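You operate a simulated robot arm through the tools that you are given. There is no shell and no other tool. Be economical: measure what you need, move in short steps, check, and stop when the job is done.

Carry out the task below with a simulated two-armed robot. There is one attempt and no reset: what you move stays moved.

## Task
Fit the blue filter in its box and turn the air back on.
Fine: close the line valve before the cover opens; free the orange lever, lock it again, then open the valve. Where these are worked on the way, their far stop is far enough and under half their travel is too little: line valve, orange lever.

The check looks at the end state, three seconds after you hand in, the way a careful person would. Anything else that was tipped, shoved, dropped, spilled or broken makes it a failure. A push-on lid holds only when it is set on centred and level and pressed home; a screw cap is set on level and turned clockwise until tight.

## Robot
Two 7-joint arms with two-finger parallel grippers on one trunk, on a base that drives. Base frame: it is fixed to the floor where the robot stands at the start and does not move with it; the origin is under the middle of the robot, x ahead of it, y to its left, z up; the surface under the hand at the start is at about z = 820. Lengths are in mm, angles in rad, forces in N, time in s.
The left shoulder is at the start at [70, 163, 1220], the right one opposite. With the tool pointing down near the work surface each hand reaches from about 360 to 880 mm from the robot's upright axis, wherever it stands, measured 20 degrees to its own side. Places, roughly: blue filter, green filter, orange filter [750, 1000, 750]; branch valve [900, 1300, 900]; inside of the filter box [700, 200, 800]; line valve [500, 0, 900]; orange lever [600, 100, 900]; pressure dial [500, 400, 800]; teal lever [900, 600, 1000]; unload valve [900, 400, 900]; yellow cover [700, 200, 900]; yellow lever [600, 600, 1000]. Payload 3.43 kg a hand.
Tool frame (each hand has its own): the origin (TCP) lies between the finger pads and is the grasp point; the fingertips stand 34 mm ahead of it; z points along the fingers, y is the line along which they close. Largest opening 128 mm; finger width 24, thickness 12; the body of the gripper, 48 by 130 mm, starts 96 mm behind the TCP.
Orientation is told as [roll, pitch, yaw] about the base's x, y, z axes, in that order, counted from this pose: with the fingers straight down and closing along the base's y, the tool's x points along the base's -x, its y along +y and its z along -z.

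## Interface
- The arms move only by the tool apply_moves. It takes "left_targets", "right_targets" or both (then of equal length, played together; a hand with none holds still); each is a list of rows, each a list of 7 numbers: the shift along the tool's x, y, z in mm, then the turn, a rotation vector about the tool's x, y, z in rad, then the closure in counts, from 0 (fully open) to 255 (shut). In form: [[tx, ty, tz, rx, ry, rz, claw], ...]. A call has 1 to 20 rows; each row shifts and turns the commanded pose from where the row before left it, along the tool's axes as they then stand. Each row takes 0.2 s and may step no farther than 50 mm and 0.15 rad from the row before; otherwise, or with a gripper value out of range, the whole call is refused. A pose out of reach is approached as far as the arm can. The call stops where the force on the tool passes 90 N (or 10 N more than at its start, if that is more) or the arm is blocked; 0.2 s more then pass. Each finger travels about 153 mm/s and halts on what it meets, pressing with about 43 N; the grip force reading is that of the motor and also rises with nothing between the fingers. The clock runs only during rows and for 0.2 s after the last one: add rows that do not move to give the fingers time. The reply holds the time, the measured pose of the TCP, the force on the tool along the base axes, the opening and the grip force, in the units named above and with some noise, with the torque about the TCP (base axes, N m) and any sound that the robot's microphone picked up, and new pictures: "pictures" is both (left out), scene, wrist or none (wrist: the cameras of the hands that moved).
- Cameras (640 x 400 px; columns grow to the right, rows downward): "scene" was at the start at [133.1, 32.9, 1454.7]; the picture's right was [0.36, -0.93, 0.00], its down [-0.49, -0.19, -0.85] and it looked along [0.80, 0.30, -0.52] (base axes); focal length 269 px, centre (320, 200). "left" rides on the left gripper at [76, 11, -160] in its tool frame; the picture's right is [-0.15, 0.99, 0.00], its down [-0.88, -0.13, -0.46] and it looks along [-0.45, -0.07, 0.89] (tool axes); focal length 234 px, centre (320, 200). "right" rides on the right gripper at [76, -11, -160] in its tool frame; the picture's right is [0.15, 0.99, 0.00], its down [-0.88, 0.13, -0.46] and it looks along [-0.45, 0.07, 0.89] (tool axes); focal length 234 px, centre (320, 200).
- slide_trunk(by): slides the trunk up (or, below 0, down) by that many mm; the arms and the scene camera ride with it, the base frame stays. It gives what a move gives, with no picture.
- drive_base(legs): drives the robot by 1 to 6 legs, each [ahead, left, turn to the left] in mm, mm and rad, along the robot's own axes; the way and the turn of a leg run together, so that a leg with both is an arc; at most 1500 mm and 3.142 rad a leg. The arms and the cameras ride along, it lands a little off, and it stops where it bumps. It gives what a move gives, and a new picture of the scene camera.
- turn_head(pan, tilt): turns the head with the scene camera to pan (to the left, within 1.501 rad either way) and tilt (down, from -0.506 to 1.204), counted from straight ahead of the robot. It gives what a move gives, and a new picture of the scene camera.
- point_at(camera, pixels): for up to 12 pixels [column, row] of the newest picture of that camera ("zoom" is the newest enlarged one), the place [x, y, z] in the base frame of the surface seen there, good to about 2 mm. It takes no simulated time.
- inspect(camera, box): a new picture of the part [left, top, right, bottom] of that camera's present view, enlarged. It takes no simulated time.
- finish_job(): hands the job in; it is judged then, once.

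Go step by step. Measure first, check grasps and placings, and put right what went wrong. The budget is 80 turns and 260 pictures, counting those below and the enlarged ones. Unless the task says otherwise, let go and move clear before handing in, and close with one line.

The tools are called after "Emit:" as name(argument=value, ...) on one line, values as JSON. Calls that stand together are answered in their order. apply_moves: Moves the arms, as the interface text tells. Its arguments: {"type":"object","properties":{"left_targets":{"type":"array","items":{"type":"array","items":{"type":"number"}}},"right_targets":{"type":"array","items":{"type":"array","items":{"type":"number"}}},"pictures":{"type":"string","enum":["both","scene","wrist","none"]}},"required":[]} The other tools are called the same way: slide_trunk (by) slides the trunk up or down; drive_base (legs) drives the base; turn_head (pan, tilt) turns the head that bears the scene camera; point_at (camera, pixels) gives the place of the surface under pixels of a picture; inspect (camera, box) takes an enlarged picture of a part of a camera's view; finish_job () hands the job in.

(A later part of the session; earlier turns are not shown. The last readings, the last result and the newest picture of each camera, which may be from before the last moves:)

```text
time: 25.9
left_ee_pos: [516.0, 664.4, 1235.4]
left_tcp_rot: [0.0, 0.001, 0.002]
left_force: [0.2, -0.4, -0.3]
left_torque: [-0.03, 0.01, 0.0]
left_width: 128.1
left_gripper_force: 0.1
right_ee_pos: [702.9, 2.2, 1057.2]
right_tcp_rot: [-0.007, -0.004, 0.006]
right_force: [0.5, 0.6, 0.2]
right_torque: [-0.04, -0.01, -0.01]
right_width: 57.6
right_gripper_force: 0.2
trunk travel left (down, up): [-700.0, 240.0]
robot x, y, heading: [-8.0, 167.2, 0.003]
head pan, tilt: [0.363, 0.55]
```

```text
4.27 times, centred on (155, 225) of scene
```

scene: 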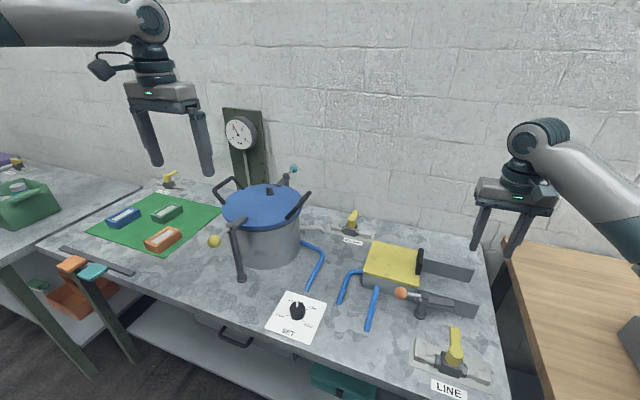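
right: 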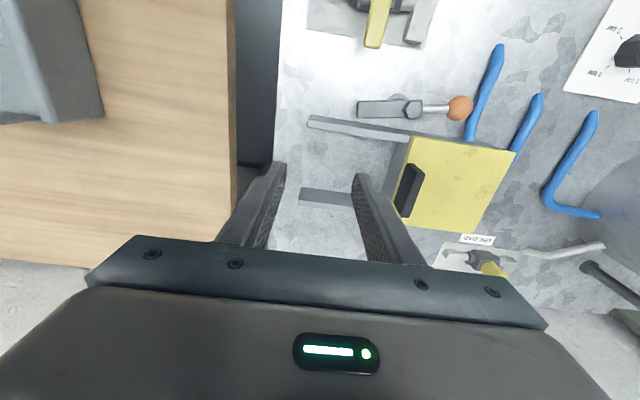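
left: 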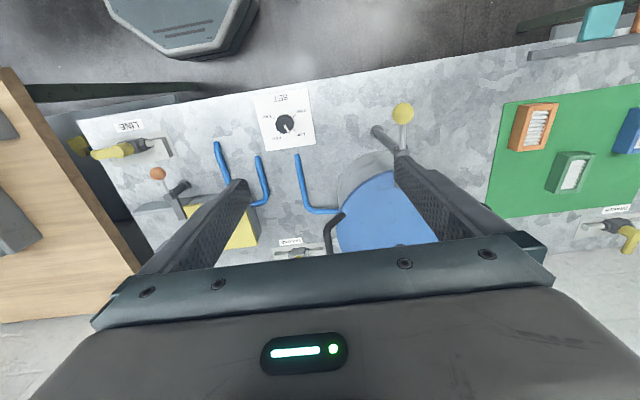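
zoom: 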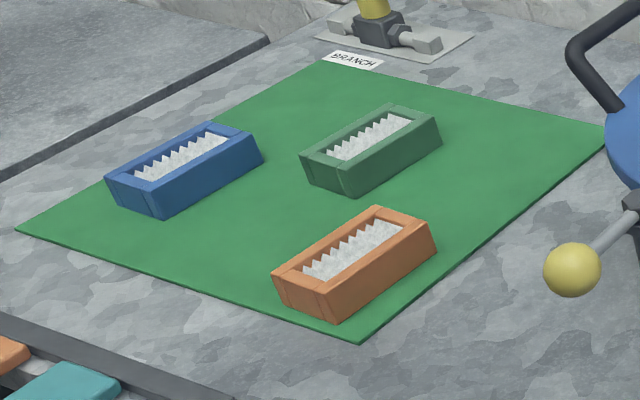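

The cover sprang shut when released, so the right hand must hold it open while the left inserts the filter. I'll measure the blue filter.

Emit:
point_at(camera="zoom", pixels=[[108, 182], [158, 193], [212, 126], [259, 150], [155, 214], [262, 160], [185, 160], [108, 190], [250, 134], [135, 185], [205, 205], [60, 220]])

Emit:
drive_base(legs=[[-60, 0, 0], [0, 550, 0]])

```text
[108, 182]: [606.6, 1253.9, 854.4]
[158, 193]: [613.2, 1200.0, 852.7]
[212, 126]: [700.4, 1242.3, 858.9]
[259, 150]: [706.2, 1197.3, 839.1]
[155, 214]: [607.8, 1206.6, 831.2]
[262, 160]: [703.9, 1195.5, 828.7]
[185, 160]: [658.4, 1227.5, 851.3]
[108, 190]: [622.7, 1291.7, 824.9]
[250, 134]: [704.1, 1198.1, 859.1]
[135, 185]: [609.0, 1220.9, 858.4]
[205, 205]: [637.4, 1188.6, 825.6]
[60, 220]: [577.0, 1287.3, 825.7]
```

```text
time: 29.7
left_ee_pos: [476.9, 1218.8, 1236.8]
left_tcp_rot: [0.001, 0.0, -0.023]
left_force: [0.0, 1.3, -0.7]
left_torque: [-0.01, 0.01, -0.01]
left_width: 128.0
left_gripper_force: 0.1
right_ee_pos: [644.2, 552.3, 1058.5]
right_tcp_rot: [-0.006, -0.003, -0.019]
right_force: [0.4, 0.7, 0.2]
right_torque: [0.02, 0.0, -0.04]
right_width: 57.6
right_gripper_force: 0.1
trunk travel left (down, up): [-700.0, 240.0]
robot x, y, heading: [-60.0, 731.4, -0.022]
head pan, tilt: [0.363, 0.55]
```

scene: 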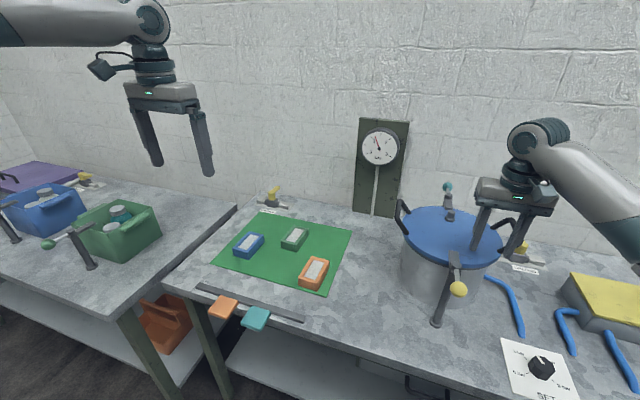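

The blue filter is about 98 (x) × 50 (y) × 33 mm at (655,1225). I'll raise the right hand clear and bring the left hand over the filter for a closer look.

Emit:
apply_moves(left_targets=[[-45, 0, 0, 0, 0, 0, 0], [-45, 0, 0, 0, 0, 0, 0], [-45, 2, 0, 0, 0, 0, 0], [-43, 2, 0, 0, 0, 0, 0], [0, 0, 45, 0, 0, 0, 0], [0, 0, 45, 0, 0, 0, 0], [0, 0, 45, 0, 0, 0, 0], [0, 0, 45, 0, 0, 0, 0], [0, 0, 0, 0, 0, 0, 0]], right_targets=[[0, 0, -45, 0, 0, 0, 140], [0, 0, -45, 0, 0, 0, 140], [40, -20, -20, 0, 0, 0, 140], [40, -20, 0, 0, 0, 0, 140], [0, 0, 0, 0, 0, 0, 140], [0, 0, 0, 0, 0, 0, 140], [0, 0, 0, 0, 0, 0, 140], [0, 0, 0, 0, 0, 0, 140], [0, 0, 0, 0, 0, 0, 140]])

Emit:
inspect(camera="scene", box=[200, 200, 360, 300])

```text
time: 31.7
left_ee_pos: [658.3, 1216.6, 1056.6]
left_tcp_rot: [0.001, -0.004, -0.022]
left_force: [0.7, -0.3, -0.2]
left_torque: [0.04, 0.01, 0.02]
left_width: 127.9
left_gripper_force: 0.1
right_ee_pos: [563.1, 511.9, 1167.5]
right_tcp_rot: [-0.008, -0.002, -0.017]
right_force: [-0.9, -0.6, -0.8]
right_torque: [0.02, 0.03, -0.01]
right_width: 57.6
right_gripper_force: 0.0
trunk travel left (down, up): [-700.0, 240.0]
robot x, y, heading: [-58.0, 737.2, -0.022]
head pan, tilt: [0.363, 0.55]
```

scene: 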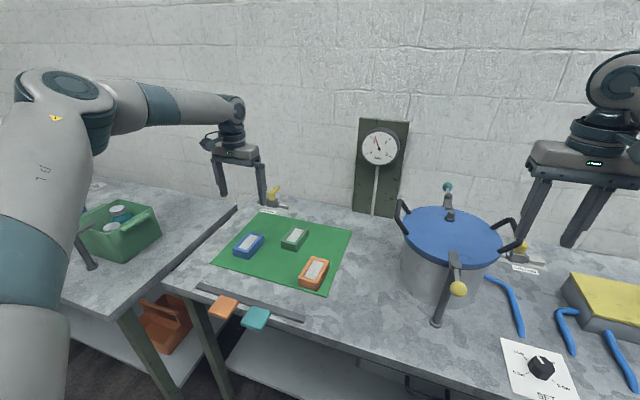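
right: 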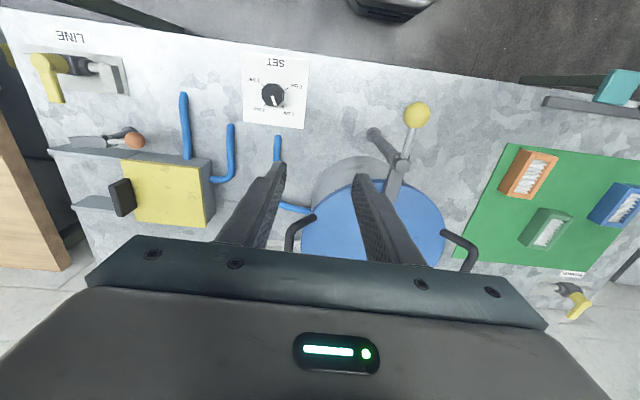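
left: 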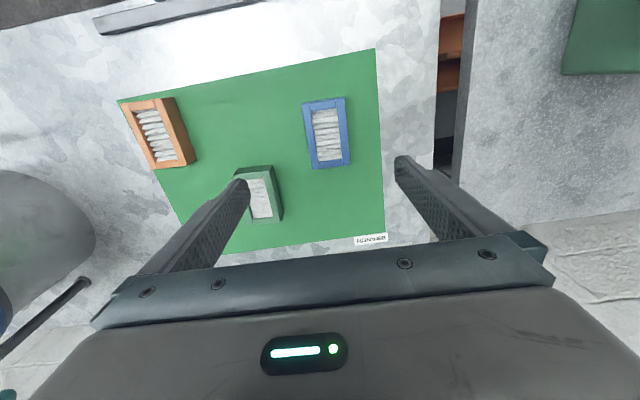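

```text
4.00 times, centred on (280, 250) of scene
```

zoom: 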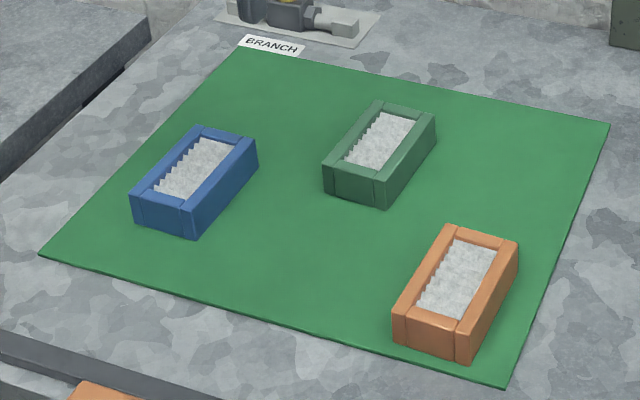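

I'll measure the blue filter's corners in the left wrist picture.

Emit:
point_at(camera="left", pixels=[[305, 104], [343, 99], [347, 163], [314, 167], [325, 133], [308, 135], [345, 132], [270, 133], [255, 175], [280, 200]])

Emit:
inspect(camera="left", box=[280, 80, 370, 180])

```text
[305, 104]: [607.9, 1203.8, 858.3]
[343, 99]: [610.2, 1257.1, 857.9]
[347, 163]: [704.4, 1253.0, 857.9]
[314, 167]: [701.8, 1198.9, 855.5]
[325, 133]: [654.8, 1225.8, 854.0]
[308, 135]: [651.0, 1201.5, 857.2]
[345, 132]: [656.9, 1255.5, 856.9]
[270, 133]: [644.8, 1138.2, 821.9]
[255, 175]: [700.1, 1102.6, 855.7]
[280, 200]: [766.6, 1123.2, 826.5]
```

```text
4.00 times, centred on (325, 130) of left
```

zoom: 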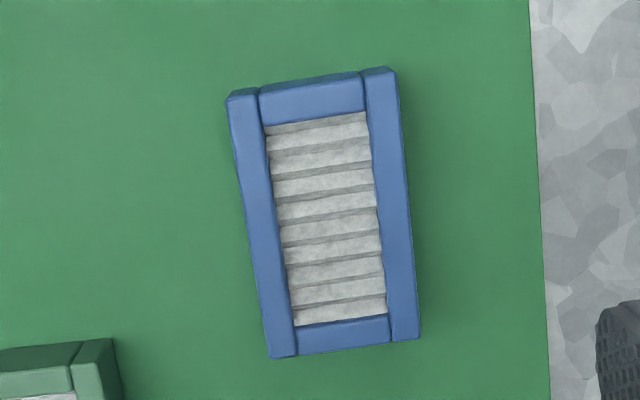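

The filter's centre is (656,1228), its long axis is yawed about -0.047, its top is at z 857 and it is 54 mm wide. I'll align the left hand and lower it, straddling the filter.

Emit:
apply_moves(left_targets=[[2, 11, 0, 0, 0, 0.025, 70], [0, 0, 45, 0, 0, 0, 70], [0, 0, 45, 0, 0, 0, 70], [0, 0, 45, 0, 0, 0, 70], [0, 0, 35, 0, 0, 0, 70], [0, 0, 17, 0, 0, 0, 70], [0, 0, 0, 0, 0, 0, 70]], pictures="both")

Emit:
inspect(camera="scene", box=[200, 200, 320, 280])

```text
time: 33.3
left_ee_pos: [627.9, 1228.1, 887.8]
left_tcp_rot: [0.002, -0.002, -0.049]
left_force: [-0.7, -1.0, -0.1]
left_torque: [-0.02, 0.02, -0.01]
left_width: 92.8
left_gripper_force: 0.1
left hand out of reach, approached as far as the arm can: row 5, 6
right_ee_pos: [565.4, 511.4, 1167.5]
right_tcp_rot: [-0.007, -0.002, -0.02]
right_force: [-0.2, -0.4, -0.5]
right_torque: [0.02, -0.01, -0.01]
right_width: 57.6
right_gripper_force: 0.1
trunk travel left (down, up): [-700.0, 240.0]
robot x, y, heading: [-61.3, 732.5, -0.025]
head pan, tilt: [0.363, 0.55]
```

scene: 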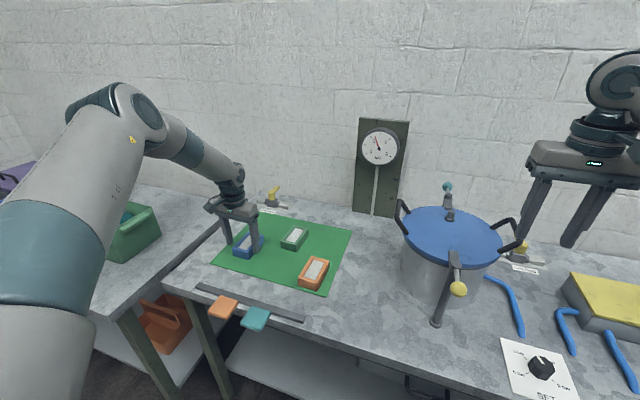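
left: 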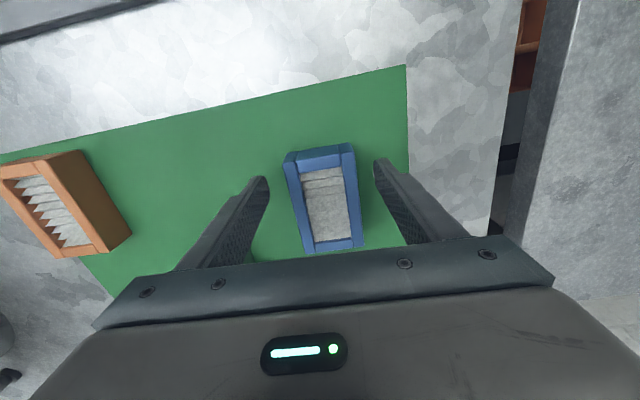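

```text
5.00 times, centred on (260, 240) of scene
```

zoom: 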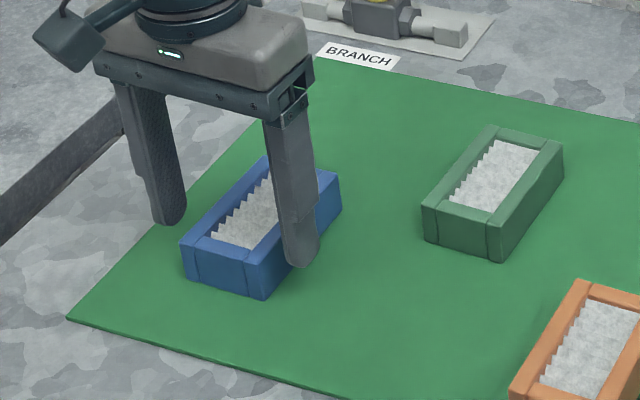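

The filter is at the edge of reach. I'll raise the hand and drive further left.

Emit:
apply_moves(left_targets=[[0, 0, -45, 0, 0, 0, 70], [0, 0, -45, 0, 0, 0, 70], [0, 0, -30, 0, 0, 0, 70], [0, 0, 0, 0, 0, 0, 70]], pictures="none")

Emit:
drive_base(legs=[[30, 200, 0.022]])

```text
time: 34.3
left_ee_pos: [624.9, 1227.8, 1008.4]
left_tcp_rot: [0.0, 0.0, -0.049]
left_force: [1.2, -0.3, -0.3]
left_torque: [0.03, 0.0, -0.03]
left_width: 92.9
left_gripper_force: 0.0
right_ee_pos: [564.4, 512.6, 1167.7]
right_tcp_rot: [-0.006, -0.004, -0.019]
right_force: [-0.5, 0.0, 0.2]
right_torque: [0.01, 0.02, 0.01]
right_width: 57.6
right_gripper_force: 0.0
trunk travel left (down, up): [-700.0, 240.0]
robot x, y, heading: [-63.0, 735.6, -0.022]
head pan, tilt: [0.363, 0.55]
```

```text
time: 35.9
left_ee_pos: [646.1, 1440.5, 1008.9]
left_tcp_rot: [0.003, 0.0, -0.027]
left_force: [-0.4, -0.3, 0.1]
left_torque: [0.0, -0.02, -0.02]
left_width: 92.8
left_gripper_force: 0.1
right_ee_pos: [600.9, 724.5, 1168.2]
right_tcp_rot: [-0.005, -0.002, 0.004]
right_force: [0.4, -0.3, 0.9]
right_torque: [-0.05, 0.04, 0.03]
right_width: 57.8
right_gripper_force: 0.0
trunk travel left (down, up): [-700.0, 240.0]
robot x, y, heading: [-30.6, 932.2, -0.001]
head pan, tilt: [0.363, 0.55]
```

scene: 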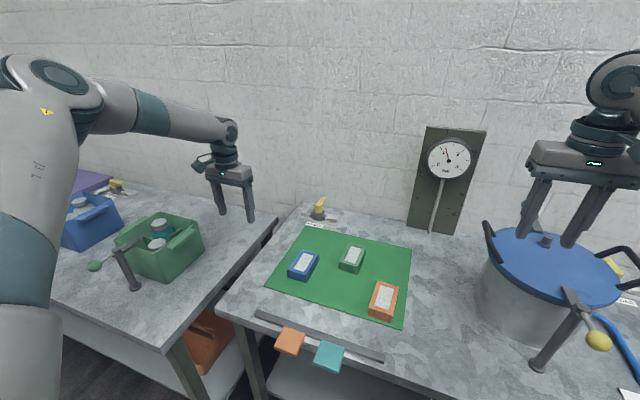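

The base is now at y≈932. I'll move the left hand over to (656,1228) and down, checking before closing.

Emit:
apply_moves(left_targets=[[-5, -45, 0, 0, 0, 0.02, 70], [-5, -45, 0, 0, 0, 0, 70], [-5, -45, 0, 0, 0, 0, 70], [-5, -45, 0, 0, 0, 0, 70], [0, -33, 0, 0, 0, 0, 70], [0, 0, 45, 0, 0, 0, 70], [0, 0, 45, 0, 0, 0, 70], [0, 0, 30, 0, 0, 0, 70], [0, 0, 0, 0, 0, 0, 70]], pictures="both")

Emit:
inspect(camera="left", box=[220, 120, 420, 270])

```text
time: 37.9
left_ee_pos: [626.8, 1248.4, 910.4]
left_tcp_rot: [0.0, -0.002, -0.048]
left_force: [0.4, -0.3, -0.2]
left_torque: [0.0, 0.0, 0.01]
left_width: 92.9
left_gripper_force: 0.0
left hand out of reach, approached as far as the arm can: row 6, 7, 8
right_ee_pos: [601.5, 723.9, 1167.1]
right_tcp_rot: [-0.008, -0.004, 0.003]
right_force: [0.8, -0.2, 0.2]
right_torque: [0.0, -0.03, -0.01]
right_width: 57.9
right_gripper_force: 0.0
trunk travel left (down, up): [-700.0, 240.0]
robot x, y, heading: [-30.0, 934.8, 0.004]
head pan, tilt: [0.363, 0.55]
```

scene: 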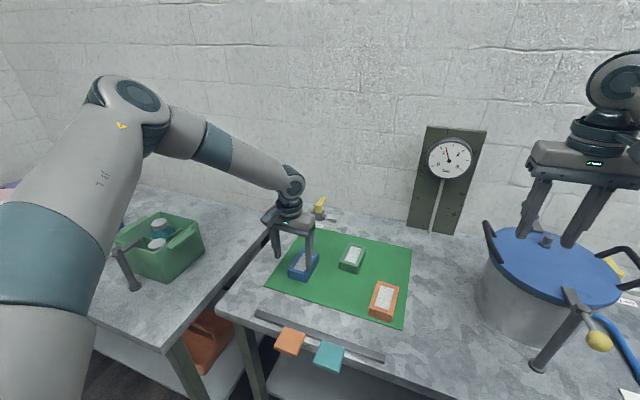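
left: 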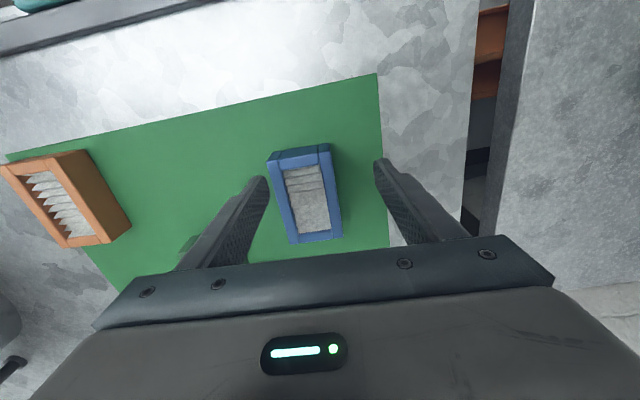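

```text
2.67 times, centred on (320, 195) of left
```

zoom: 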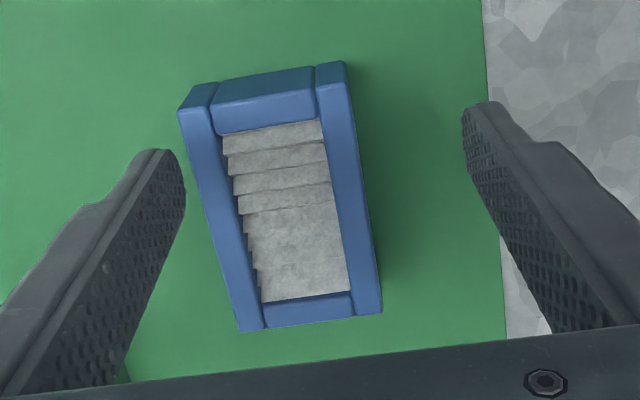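

The left arm reports "out of reach" at a modest distance, so it is probably in an awkward joint posture. I'll lift both hands and lower the trunk so the shoulder sits lower.

Emit:
apply_moves(left_targets=[[0, 0, -45, 0, 0, 0, 70], [0, 0, -45, 0, 0, 0, 70], [0, 0, -45, 0, 0, 0, 70], [-15, -15, -45, 0, 0, 0, 70], [-15, -5, 0, 0, 0, 0, 70], [0, 0, 0, 0, 0, 0, 70]], right_targets=[[0, 0, -45, 0, 0, 0, 140], [0, 0, -45, 0, 0, 0, 140], [0, 0, -45, 0, 0, 0, 140], [0, 0, -30, 0, 0, 0, 140], [0, 0, 0, 0, 0, 0, 140], [0, 0, 0, 0, 0, 0, 140]], pictures="none")

Emit:
slide_trunk(by=-150)

```text
time: 39.3
left_ee_pos: [657.5, 1225.5, 1091.1]
left_tcp_rot: [0.0, -0.001, -0.046]
left_force: [0.6, 0.2, 0.0]
left_torque: [-0.01, 0.01, 0.03]
left_width: 92.7
left_gripper_force: 0.1
right_ee_pos: [598.6, 728.5, 1333.7]
right_tcp_rot: [-0.007, -0.005, 0.003]
right_force: [0.2, 0.6, -0.9]
right_torque: [0.0, 0.0, -0.01]
right_width: 57.7
right_gripper_force: 0.1
trunk travel left (down, up): [-700.0, 240.0]
robot x, y, heading: [-27.6, 932.9, 0.001]
head pan, tilt: [0.363, 0.55]
```

```text
time: 41.0
left_ee_pos: [657.3, 1224.2, 940.4]
left_tcp_rot: [0.0, 0.001, -0.047]
left_force: [0.3, -1.0, 0.2]
left_torque: [0.0, -0.03, -0.01]
left_width: 92.7
left_gripper_force: 0.2
right_ee_pos: [598.8, 727.7, 1183.8]
right_tcp_rot: [-0.008, -0.003, 0.003]
right_force: [0.3, 0.8, 0.8]
right_torque: [-0.02, -0.05, -0.02]
right_width: 57.8
right_gripper_force: 0.1
trunk travel left (down, up): [-550.0, 390.0]
robot x, y, heading: [-25.6, 933.1, -0.002]
head pan, tilt: [0.363, 0.55]
```

The hand is now at (657,1224,940) with the tips above the filter. I'll shift 4 mm in y and descend.

Emit:
apply_moves(left_targets=[[1, 3, 0, 0, 0, 0, 70], [0, 0, 30, 0, 0, 0, 70], [0, 0, 25, 0, 0, 0, 70], [0, 0, 17, 0, 0, 0, 70], [0, 0, 0, 0, 0, 0, 70]], pictures="wrist")

Emit:
inspect(camera="scene", box=[240, 180, 400, 280])

```text
time: 42.2
left_ee_pos: [657.0, 1229.6, 871.4]
left_tcp_rot: [-0.001, 0.001, -0.046]
left_force: [0.0, -0.4, -0.5]
left_torque: [0.0, -0.03, 0.0]
left_width: 92.7
left_gripper_force: 0.1
right_ee_pos: [598.3, 727.1, 1183.2]
right_tcp_rot: [-0.008, -0.003, 0.004]
right_force: [0.7, 0.5, 0.4]
right_torque: [0.03, 0.04, 0.02]
right_width: 57.7
right_gripper_force: 0.1
trunk travel left (down, up): [-550.0, 390.0]
robot x, y, heading: [-28.3, 932.0, 0.003]
head pan, tilt: [0.363, 0.55]
```

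left: 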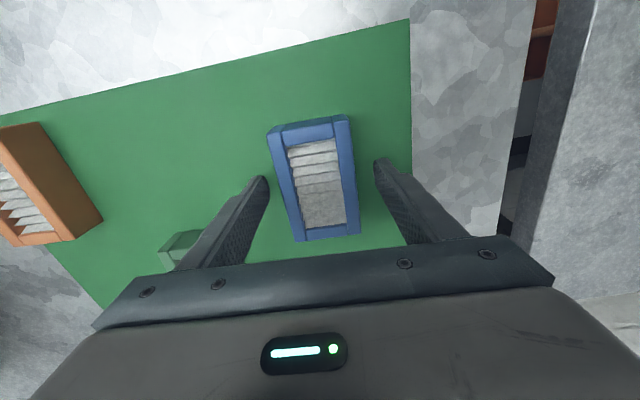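

```text
4.00 times, centred on (320, 230) of scene
```

zoom: 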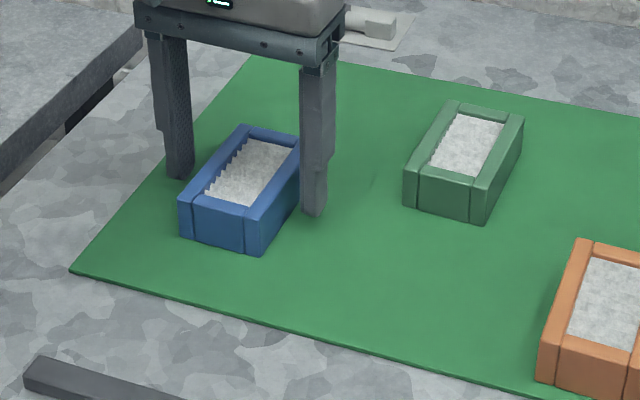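

The fingers straddle the middle of the blue filter. I'll close, wait, and lift.

Emit:
apply_moves(left_targets=[[0, 0, 2, 0, 0, 0, 255], [0, 0, 0, 0, 0, 0, 255], [0, 0, 0, 0, 0, 0, 255], [0, 0, -30, 0, 0, 0, 255], [0, 0, -40, 0, 0, 0, 255], [0, 0, -45, 0, 0, 0, 255], [0, 0, -45, 0, 0, 0, 255], [0, 0, 0, 0, 0, 0, 255]])

```text
time: 44.0
left_ee_pos: [655.1, 1227.9, 1024.4]
left_tcp_rot: [0.001, 0.002, -0.047]
left_force: [0.3, -0.5, -0.7]
left_torque: [0.0, 0.01, -0.01]
left_width: 60.7
left_gripper_force: 42.6
right_ee_pos: [598.9, 726.8, 1183.6]
right_tcp_rot: [-0.006, -0.003, 0.004]
right_force: [0.1, -0.5, -0.4]
right_torque: [-0.02, 0.02, -0.01]
right_width: 57.5
right_gripper_force: 0.1
trunk travel left (down, up): [-550.0, 390.0]
robot x, y, heading: [-29.3, 934.7, 0.004]
head pan, tilt: [0.363, 0.55]
```

scene: 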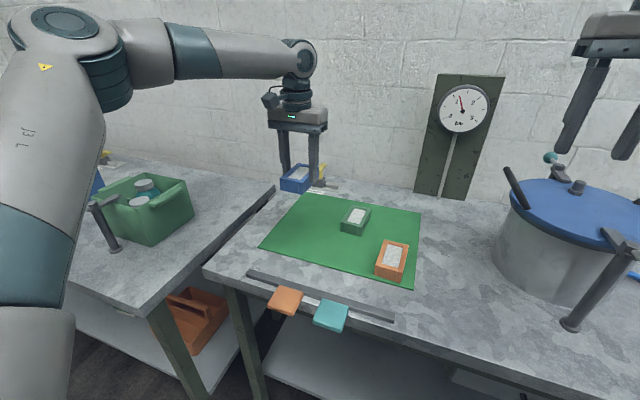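
left: 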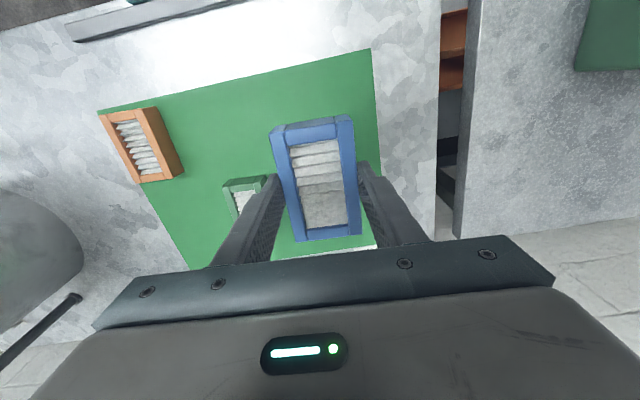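

The filter is held (width 60.7, grip 42.6 N). I'll raise the trunk so everything clears the pot, then drive right to the box.

Emit:
slide_trunk(by=150)

Emit:
drive_base(legs=[[-30, -815, 0]])

```text
time: 45.8
left_ee_pos: [654.7, 1227.7, 1174.4]
left_tcp_rot: [-0.001, 0.001, -0.047]
left_force: [0.0, 0.2, -0.8]
left_torque: [0.01, -0.01, 0.01]
left_width: 60.9
left_gripper_force: 43.3
right_ee_pos: [599.3, 727.2, 1332.6]
right_tcp_rot: [-0.008, -0.002, 0.003]
right_force: [0.0, 0.0, 0.3]
right_torque: [0.0, -0.01, 0.04]
right_width: 57.7
right_gripper_force: 0.0
trunk travel left (down, up): [-700.0, 240.0]
robot x, y, heading: [-28.6, 933.6, -0.001]
head pan, tilt: [0.363, 0.55]
```

```text
time: 50.1
left_ee_pos: [625.8, 429.3, 1174.9]
left_tcp_rot: [-0.001, 0.001, -0.041]
left_force: [0.2, -0.5, 0.8]
left_torque: [0.03, 0.01, 0.01]
left_width: 60.5
left_gripper_force: 42.6
right_ee_pos: [571.8, -73.0, 1334.2]
right_tcp_rot: [-0.007, -0.004, 0.01]
right_force: [-0.4, 0.1, 0.2]
right_torque: [-0.02, 0.0, -0.01]
right_width: 57.7
right_gripper_force: 0.0
trunk travel left (down, up): [-700.0, 240.0]
robot x, y, heading: [-53.6, 132.8, -0.002]
head pan, tilt: [0.363, 0.55]
```

scene: 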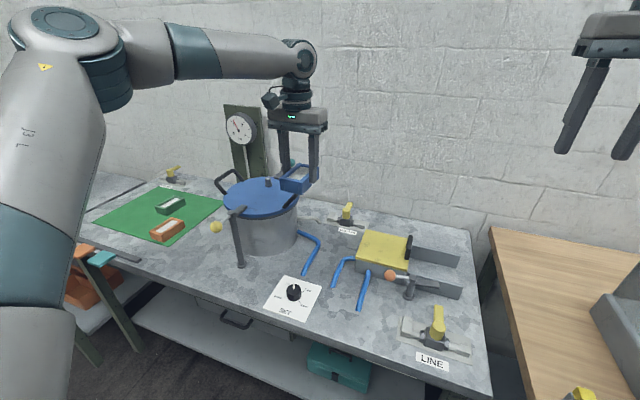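

Everything travelled fine and the filter is still held. I'll go 50 mm ahead, then bring the right hand back over the cover handle.

Emit:
drive_base(legs=[[48, 0, 0]])

Emit:
apply_moves(right_targets=[[-24, 42, 0, 0, 0, 0.008, 140], [-24, 42, 0, 0, 0, 0, 140], [-24, 42, 0, 0, 0, 0, 140], [-24, 42, 0, 0, 0, 0, 140], [-22, 42, 0, 0, 0, 0, 140], [0, 0, 48, 0, 0, 0, 140], [0, 0, 48, 0, 0, 0, 140], [0, 0, 48, 0, 0, 0, 140], [0, 0, 48, 0, 0, 0, 140], [0, 0, 48, 0, 0, 0, 140], [0, 0, 48, 0, 0, 0, 140], [0, 0, 48, 0, 0, 0, 140], [0, 0, 0, 0, 0, 0, 140]])

```text
time: 51.0
left_ee_pos: [668.4, 428.4, 1178.8]
left_tcp_rot: [-0.001, -0.005, -0.041]
left_force: [-0.6, -0.8, 0.1]
left_torque: [-0.02, -0.06, -0.02]
left_width: 60.7
left_gripper_force: 43.6
right_ee_pos: [612.6, -71.1, 1336.5]
right_tcp_rot: [-0.007, -0.009, 0.009]
right_force: [-0.9, -0.4, -0.6]
right_torque: [-0.01, -0.07, -0.03]
right_width: 57.7
right_gripper_force: 0.0
trunk travel left (down, up): [-700.0, 240.0]
robot x, y, heading: [-6.8, 130.3, 0.004]
head pan, tilt: [0.363, 0.55]
```

scene: 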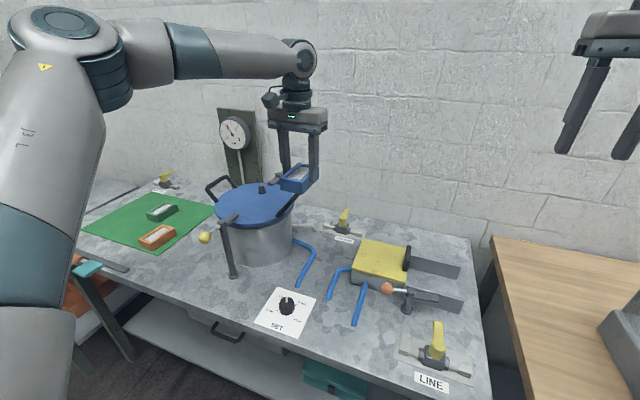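

```text
time: 53.8
left_ee_pos: [671.7, 429.8, 1176.1]
left_tcp_rot: [0.0, -0.002, -0.041]
left_force: [-0.5, 0.5, -0.3]
left_torque: [0.01, 0.03, -0.03]
left_width: 60.4
left_gripper_force: 42.9
right_ee_pos: [712.3, 120.7, 988.5]
right_tcp_rot: [-0.006, -0.006, 0.001]
right_force: [-0.3, -1.2, 0.1]
right_torque: [0.0, -0.01, 0.0]
right_width: 57.7
right_gripper_force: 0.1
right hand out of reach, approached as far as the arm can: row 5
trunk travel left (down, up): [-700.0, 240.0]
robot x, y, heading: [-6.4, 130.2, 0.005]
head pan, tilt: [0.363, 0.55]
```

scene: 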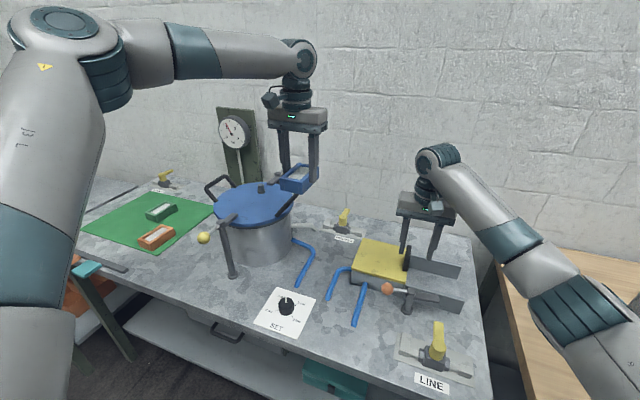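
right: 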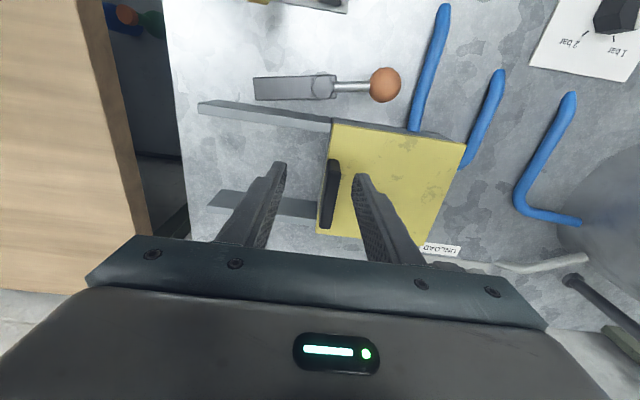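

The right hand is at (712,121,988). I'll shift to (740,138), lower to 930 and grip the handle; check grip before pulling.

Emit:
apply_moves(right_targets=[[-14, 9, 0, 0, 0, 0, 140], [-14, 9, 0, 0, 0, 0, 140], [0, 0, 30, 0, 0, 0, 140], [0, 0, 28, 0, 0, 0, 140], [0, 0, 0, 0, 0, 0, 140], [0, 0, 0, 0, 0, 0, 255], [0, 0, 0, 0, 0, 0, 255], [0, 0, 0, 0, 0, 0, 255]], pictures="wrist")

```text
time: 55.6
left_ee_pos: [673.9, 428.3, 1175.0]
left_tcp_rot: [0.001, -0.003, -0.041]
left_force: [0.1, 0.0, -0.2]
left_torque: [0.02, -0.03, 0.01]
left_width: 60.4
left_gripper_force: 42.8
right_ee_pos: [738.4, 137.6, 931.9]
right_tcp_rot: [-0.004, -0.003, 0.002]
right_force: [-0.9, 2.6, -0.8]
right_torque: [1.08, -0.48, 0.1]
right_width: 13.5
right_gripper_force: 45.1
trunk travel left (down, up): [-700.0, 240.0]
robot x, y, heading: [-9.1, 129.3, -0.003]
head pan, tilt: [0.363, 0.55]
```

right: 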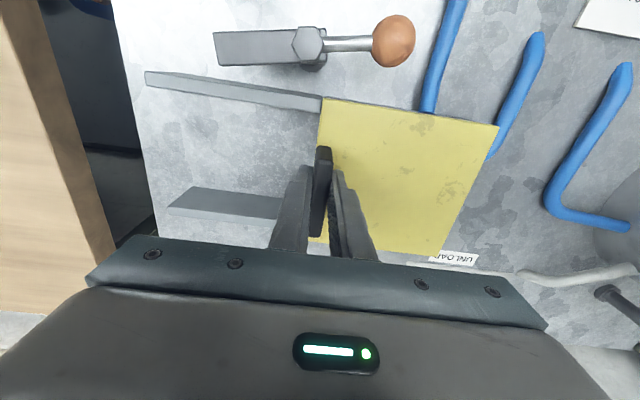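

The handle is gripped (13.5 mm, 45 N). I'll pull the cover open about 140 mm and hold it.

Emit:
apply_moves(right_targets=[[0, -10, 0, 0, 0, 0, 255], [0, -13, 0, 0, 0, 0, 255], [0, -13, 0, 0, 0, 0, 255], [0, -13, 0, 0, 0, 0, 255], [0, -13, 0, 0, 0, 0, 255], [0, -13, 0, 0, 0, 0, 255], [0, -13, 0, 0, 0, 0, 255], [0, -13, 0, 0, 0, 0, 255], [0, -13, 0, 0, 0, 0, 255], [0, -13, 0, 0, 0, 0, 255], [0, -10, 0, 0, 0, 0, 255], [0, 0, 0, 0, 0, 0, 255]])

Emit:
inspect(camera="scene", box=[320, 210, 480, 320])

Emit:
inspect(camera="right", box=[300, 60, 640, 280])

```text
time: 58.2
left_ee_pos: [675.6, 429.6, 1174.7]
left_tcp_rot: [-0.001, -0.002, -0.042]
left_force: [-0.1, 0.1, -1.0]
left_torque: [0.02, 0.0, 0.01]
left_width: 60.5
left_gripper_force: 42.9
right_ee_pos: [739.1, -0.0, 932.7]
right_tcp_rot: [-0.007, -0.004, 0.002]
right_force: [13.7, 5.4, -0.6]
right_torque: [1.36, -0.97, 0.3]
right_width: 13.8
right_gripper_force: 44.5
trunk travel left (down, up): [-700.0, 240.0]
robot x, y, heading: [-9.9, 130.1, -0.001]
head pan, tilt: [0.363, 0.55]
```

scene: 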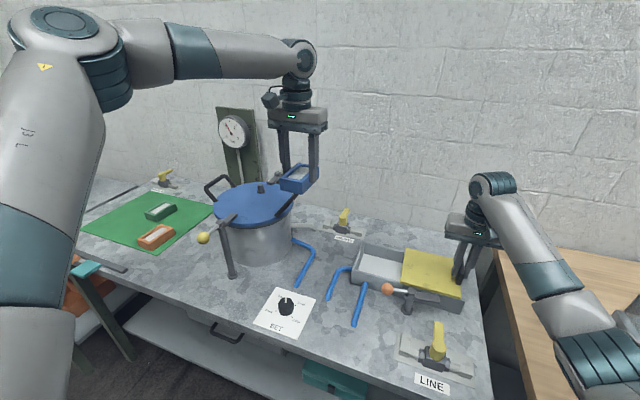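
right: 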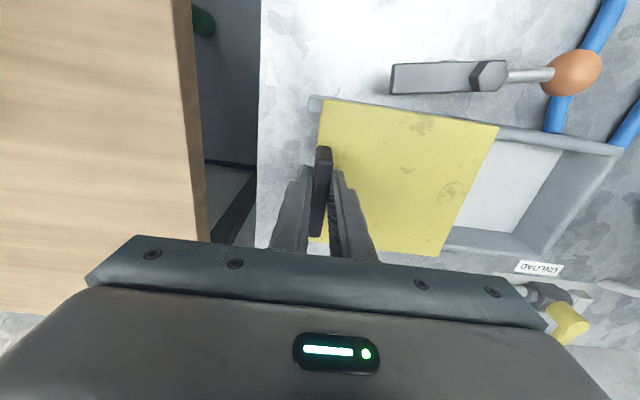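

```text
3.64 times, centred on (400, 265) of scene
```

zoom: 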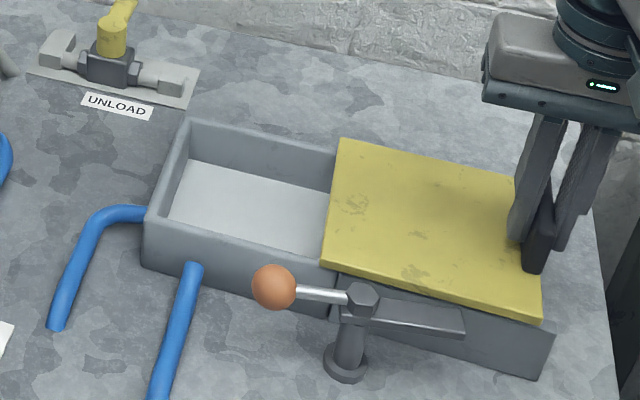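

```text
1.82 times, centred on (470, 170) of right
```

zoom: 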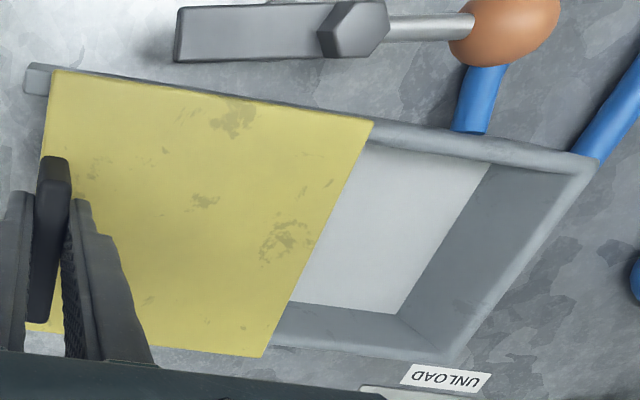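

The cover is held open, exposing an empty cavity with a white floor. I'll measure its walls.

Emit:
point_at(camera="zoom", pixels=[[375, 145], [490, 165], [595, 160], [405, 315], [295, 303], [450, 350], [400, 230], [340, 230], [515, 172], [375, 125], [330, 340], [300, 250]])

Emit:
point_at(camera="scene", pixels=[[372, 243], [412, 251], [361, 269], [368, 275], [406, 283], [384, 262], [369, 253], [380, 285], [404, 265], [365, 257], [390, 250], [430, 265]])

```text
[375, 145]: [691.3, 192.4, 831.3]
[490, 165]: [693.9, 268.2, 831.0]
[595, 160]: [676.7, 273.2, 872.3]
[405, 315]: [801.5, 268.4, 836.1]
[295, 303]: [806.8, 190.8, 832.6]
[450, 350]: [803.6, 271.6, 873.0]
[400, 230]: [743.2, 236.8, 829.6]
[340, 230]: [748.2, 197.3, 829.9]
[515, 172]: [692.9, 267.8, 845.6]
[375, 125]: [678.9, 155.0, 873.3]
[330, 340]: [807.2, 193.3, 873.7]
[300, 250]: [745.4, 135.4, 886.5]
```

```text
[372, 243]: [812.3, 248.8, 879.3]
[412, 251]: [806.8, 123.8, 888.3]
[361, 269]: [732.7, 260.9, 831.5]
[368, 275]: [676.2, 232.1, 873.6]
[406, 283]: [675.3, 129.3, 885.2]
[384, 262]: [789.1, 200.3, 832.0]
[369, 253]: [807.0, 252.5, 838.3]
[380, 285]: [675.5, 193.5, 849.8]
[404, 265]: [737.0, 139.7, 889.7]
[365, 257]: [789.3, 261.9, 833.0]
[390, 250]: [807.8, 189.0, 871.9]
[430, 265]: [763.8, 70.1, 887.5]
```

The cavity spans x 685–804, y 140–268, with its floor at z 830 and rim at 874, so the filter (97×54×36) fits along x. I'll move the left hand above the centre (744,204), straighten its yaw and lower to z≈970.

Emit:
apply_moves(left_targets=[[-14, -45, 0, 0, 0, -0.042, 255], [-14, -45, 0, 0, 0, 0, 255], [-14, -45, 0, 0, 0, 0, 255], [-14, -45, 0, 0, 0, 0, 255], [-12, -45, 0, 0, 0, 0, 255], [0, 0, 45, 0, 0, 0, 255], [0, 0, 45, 0, 0, 0, 255], [0, 0, 45, 0, 0, 0, 255], [0, 0, 45, 0, 0, 0, 255], [0, 0, 25, 0, 0, 0, 255], [0, 0, 0, 0, 0, 0, 255]])

```text
time: 60.6
left_ee_pos: [603.8, 350.5, 964.7]
left_tcp_rot: [-0.001, -0.002, 0.001]
left_force: [0.2, 0.0, -1.2]
left_torque: [-0.01, 0.0, 0.03]
left_width: 60.7
left_gripper_force: 42.4
left hand out of reach, approached as far as the arm can: row 1, 2, 3, 4, 5, 8, 9, 10
right_ee_pos: [739.1, 0.2, 931.8]
right_tcp_rot: [-0.008, -0.004, 0.002]
right_force: [13.7, 7.1, 1.6]
right_torque: [1.24, -0.01, 0.03]
right_width: 14.3
right_gripper_force: 44.8
trunk travel left (down, up): [-700.0, 240.0]
robot x, y, heading: [-10.3, 134.1, 0.003]
head pan, tilt: [0.363, 0.55]
```

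scene: 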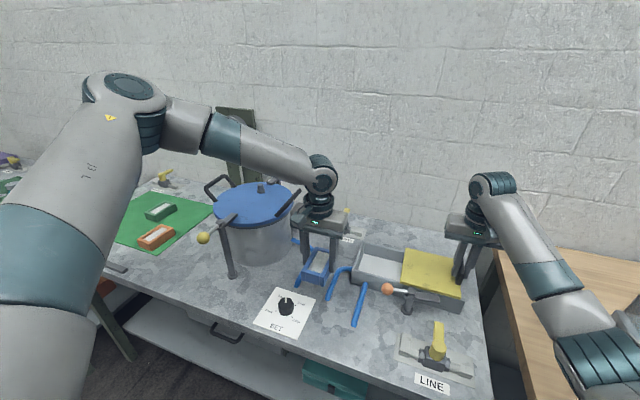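
left: 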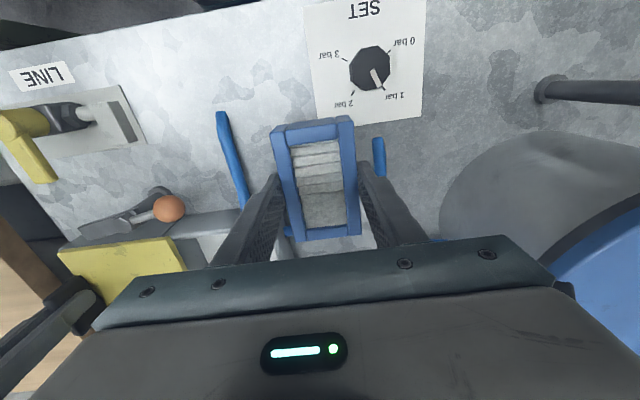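

The left arm is stuck in a high-elbow posture, while the right one passed to a low elbow after working close in. I'll draw the left hand in and low to about (515,315,925), above the flat table area, to let its elbow drop.

Emit:
apply_moves(left_targets=[[25, -10, 0, 0, 0, 0, 255], [25, -10, 0, 0, 0, 0, 255], [25, -10, 10, 0, 0, 0, 255], [15, -5, 15, 0, 0, 0, 255], [0, 0, 10, 0, 0, 0, 255], [0, 0, 0, 0, 0, 0, 255]])

```text
time: 62.0
left_ee_pos: [514.6, 319.5, 931.5]
left_tcp_rot: [-0.002, 0.0, 0.001]
left_force: [-0.7, 0.1, -0.2]
left_torque: [-0.02, -0.02, 0.0]
left_width: 60.7
left_gripper_force: 43.1
left hand out of reach, approached as far as the arm can: row 5
right_ee_pos: [738.8, 0.1, 933.3]
right_tcp_rot: [-0.007, -0.003, 0.003]
right_force: [12.2, 5.8, 1.3]
right_torque: [1.26, -0.08, 0.08]
right_width: 13.6
right_gripper_force: 45.0
trunk travel left (down, up): [-700.0, 240.0]
robot x, y, heading: [-6.1, 132.5, 0.01]
head pan, tilt: [0.363, 0.55]
```

scene: 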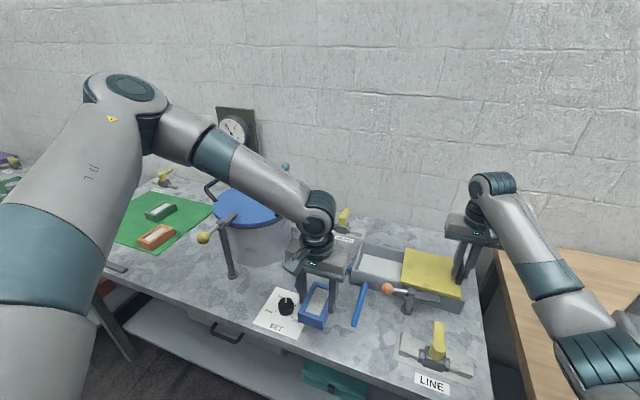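
left: 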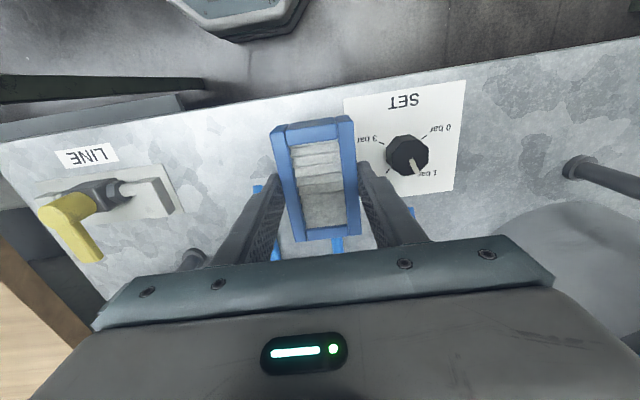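

The left elbow stays high. Lowering the trunk worked before, so I'll return the cover gently, release it, lift both hands, lower the trunk, and test the left hand's reach above the box first.

Emit:
apply_moves(right_targets=[[0, 14, 0, 0, 0, 0, 255], [0, 14, 0, 0, 0, 0, 255], [0, 14, 0, 0, 0, 0, 255], [0, 14, 0, 0, 0, 0, 255], [0, 14, 0, 0, 0, 0, 255], [0, 14, 0, 0, 0, 0, 255], [0, 14, 0, 0, 0, 0, 255], [0, 14, 0, 0, 0, 0, 255], [0, 14, 0, 0, 0, 0, 255], [0, 11, 0, 0, 0, 0, 255], [0, 0, 0, 0, 0, 0, 140], [0, 0, 0, 0, 0, 0, 140], [0, 0, -45, 0, 0, 0, 140], [0, 0, -45, 0, 0, 0, 140], [0, -20, -45, 0, 0, 0, 140], [20, -40, -15, 0, 0, 0, 140], [20, -40, -15, 0, 0, 0, 140]], left_targets=[[0, 0, -40, 0, 0, 0, 255], [0, 0, -40, 0, 0, 0, 255], [0, 0, -40, 0, 0, 0, 255], [0, 0, -10, 0, 0, 0, 255], [0, 0, 0, 0, 0, 0, 255], [0, 0, 0, 0, 0, 0, 255], [0, 0, 0, 0, 0, 0, 255], [0, 0, 0, 0, 0, 0, 255], [0, 0, 0, 0, 0, 0, 255], [0, 0, 0, 0, 0, 0, 255], [0, 0, 0, 0, 0, 0, 255], [0, 0, 0, 0, 0, 0, 255], [0, 0, 0, 0, 0, 0, 255], [0, 0, 0, 0, 0, 0, 255], [0, 0, 0, 0, 0, 0, 255], [0, 0, 0, 0, 0, 0, 255], [0, 0, 0, 0, 0, 0, 255]], pictures="scene")

Emit:
slide_trunk(by=-110)

```text
time: 65.6
left_ee_pos: [511.8, 317.7, 1066.2]
left_tcp_rot: [0.002, -0.001, 0.003]
left_force: [-0.2, 0.0, 0.6]
left_torque: [0.02, -0.04, -0.04]
left_width: 60.6
left_gripper_force: 42.7
right_ee_pos: [698.5, 34.5, 1094.4]
right_tcp_rot: [-0.005, -0.005, 0.002]
right_force: [-0.6, 0.5, -0.1]
right_torque: [0.05, -0.02, 0.0]
right_width: 57.8
right_gripper_force: 0.1
trunk travel left (down, up): [-700.0, 240.0]
robot x, y, heading: [-9.3, 130.4, 0.006]
head pan, tilt: [0.363, 0.55]
```

scene: 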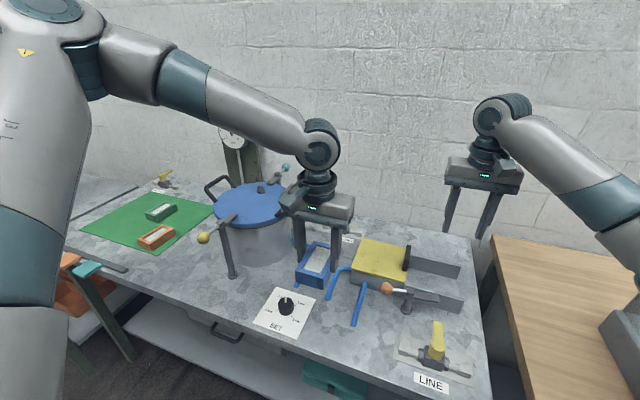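

```text
time: 67.0
left_ee_pos: [512.4, 318.9, 957.6]
left_tcp_rot: [0.001, -0.001, 0.0]
left_force: [0.0, -0.1, -0.7]
left_torque: [0.0, -0.01, 0.0]
left_width: 60.6
left_gripper_force: 43.2
right_ee_pos: [698.6, 36.2, 983.9]
right_tcp_rot: [-0.005, -0.005, 0.003]
right_force: [-0.2, 0.5, -0.4]
right_torque: [0.01, -0.05, 0.01]
right_width: 57.7
right_gripper_force: 0.1
trunk travel left (down, up): [-590.0, 350.0]
robot x, y, heading: [-5.3, 135.6, 0.01]
head pan, tilt: [0.363, 0.55]
```

With the trunk lowered, I'll try extending the left hand over the closed cover at z≈975.

Emit:
apply_moves(left_targets=[[0, 0, -18, 0, 0, 0, 255], [-39, -19, 0, 0, 0, 0, 255], [-39, -19, 0, 0, 0, 0, 255], [-39, -19, 0, 0, 0, 0, 255], [-39, -19, 0, 0, 0, 0, 255], [-39, -19, 0, 0, 0, 0, 255], [-37, -20, 0, 0, 0, 0, 255], [0, 0, 0, 0, 0, 0, 255]])

```text
time: 68.8
left_ee_pos: [636.4, 331.3, 989.1]
left_tcp_rot: [-0.004, -0.004, -0.001]
left_force: [0.9, 0.4, -0.6]
left_torque: [-0.01, 0.03, 0.01]
left_width: 60.6
left_gripper_force: 42.8
left hand out of reach, approached as far as the arm can: row 3, 4, 5, 6, 7
right_ee_pos: [699.1, 36.9, 984.0]
right_tcp_rot: [-0.007, -0.006, 0.003]
right_force: [0.5, -0.2, 0.5]
right_torque: [-0.02, 0.0, 0.01]
right_width: 57.8
right_gripper_force: 0.1
trunk travel left (down, up): [-590.0, 350.0]
robot x, y, heading: [-6.9, 129.7, 0.002]
head pan, tilt: [0.363, 0.55]
```

scene: 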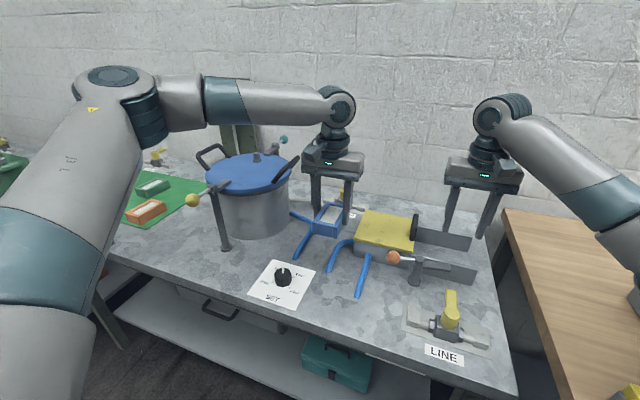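
left: 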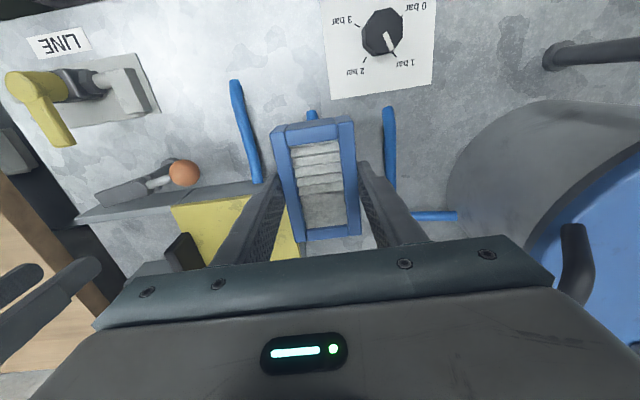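

The left arm again stops short, though not extended, so a wrist limit may be at play. The filter's diagonal (111 mm) fits the 119×128 cavity at any yaw, so I'll turn the left hand clockwise 0.7 rad and extend again.

Emit:
apply_moves(left_targets=[[0, 0, 0, 0, 0, 0.14, 255], [0, 0, 0, 0, 0, 0.14, 255], [0, 0, 0, 0, 0, 0.14, 255], [0, 0, 0, 0, 0, 0.14, 255], [0, 0, 0, 0, 0, 0.14, 255], [-41, -7, 0, 0, 0, 0, 255], [-41, -7, 0, 0, 0, 0, 255], [-41, -7, 0, 0, 0, 0, 255], [-41, -7, 0, 0, 0, 0, 255], [0, 0, 0, 0, 0, 0, 255]], right_targets=[[0, -10, 0, 0, 0, 0, 140], [0, -10, 0, 0, 0, 0, 140], [0, -10, 0, 0, 0, 0, 140], [0, -10, 0, 0, 0, 0, 140], [0, 0, 0, 0, 0, 0, 140], [0, 0, 0, 0, 0, 0, 140], [0, 0, 0, 0, 0, 0, 140], [0, 0, 0, 0, 0, 0, 140], [0, 0, 0, 0, 0, 0, 140], [0, 0, 0, 0, 0, 0, 140]], pictures="scene")

```text
time: 71.0
left_ee_pos: [635.9, 331.1, 991.9]
left_tcp_rot: [-0.001, -0.002, -0.698]
left_force: [-1.1, -0.3, -0.1]
left_torque: [-0.01, 0.01, 0.01]
left_width: 60.7
left_gripper_force: 42.9
left hand out of reach, approached as far as the arm can: row 6, 7, 8, 9
right_ee_pos: [699.3, -3.5, 985.9]
right_tcp_rot: [-0.006, -0.005, 0.0]
right_force: [0.5, 0.6, 0.0]
right_torque: [-0.03, -0.01, -0.03]
right_width: 57.5
right_gripper_force: 0.0
trunk travel left (down, up): [-590.0, 350.0]
robot x, y, heading: [-9.2, 132.2, 0.001]
head pan, tilt: [0.363, 0.55]
```

scene: 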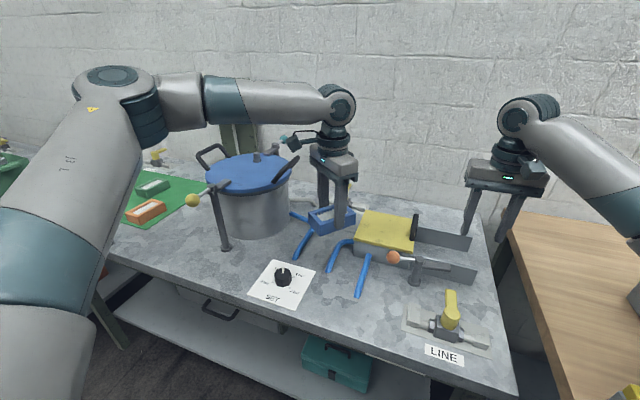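

Turning the wrist did not help, so the left arm's limit is at the shoulder; it reaches better to its own side. I'll move the base to the right and ahead; first I'll look down to see how much floor room remains.

Emit:
turn_head(pan=-0.3, tilt=1.1)

```text
time: 72.0
left_ee_pos: [636.1, 330.4, 991.4]
left_tcp_rot: [0.0, -0.001, -0.701]
left_force: [0.7, 0.5, -0.4]
left_torque: [0.02, 0.04, -0.04]
left_width: 60.5
left_gripper_force: 43.1
right_ee_pos: [699.6, -2.5, 985.0]
right_tcp_rot: [-0.006, -0.005, 0.002]
right_force: [-0.1, 0.3, 0.2]
right_torque: [-0.04, -0.02, 0.04]
right_width: 57.9
right_gripper_force: 0.1
trunk travel left (down, up): [-590.0, 350.0]
robot x, y, heading: [-8.8, 130.0, 0.004]
head pan, tilt: [-0.3, 1.1]
```

scene: 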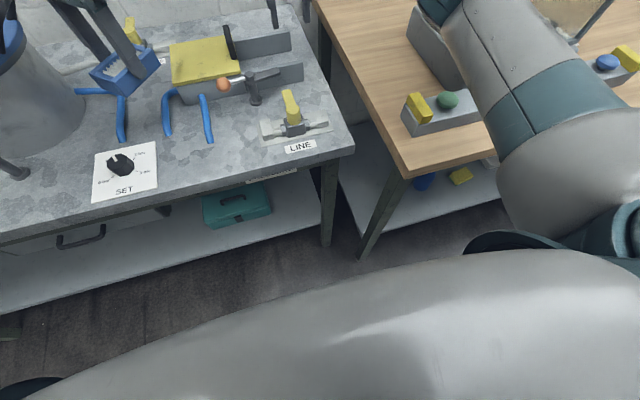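

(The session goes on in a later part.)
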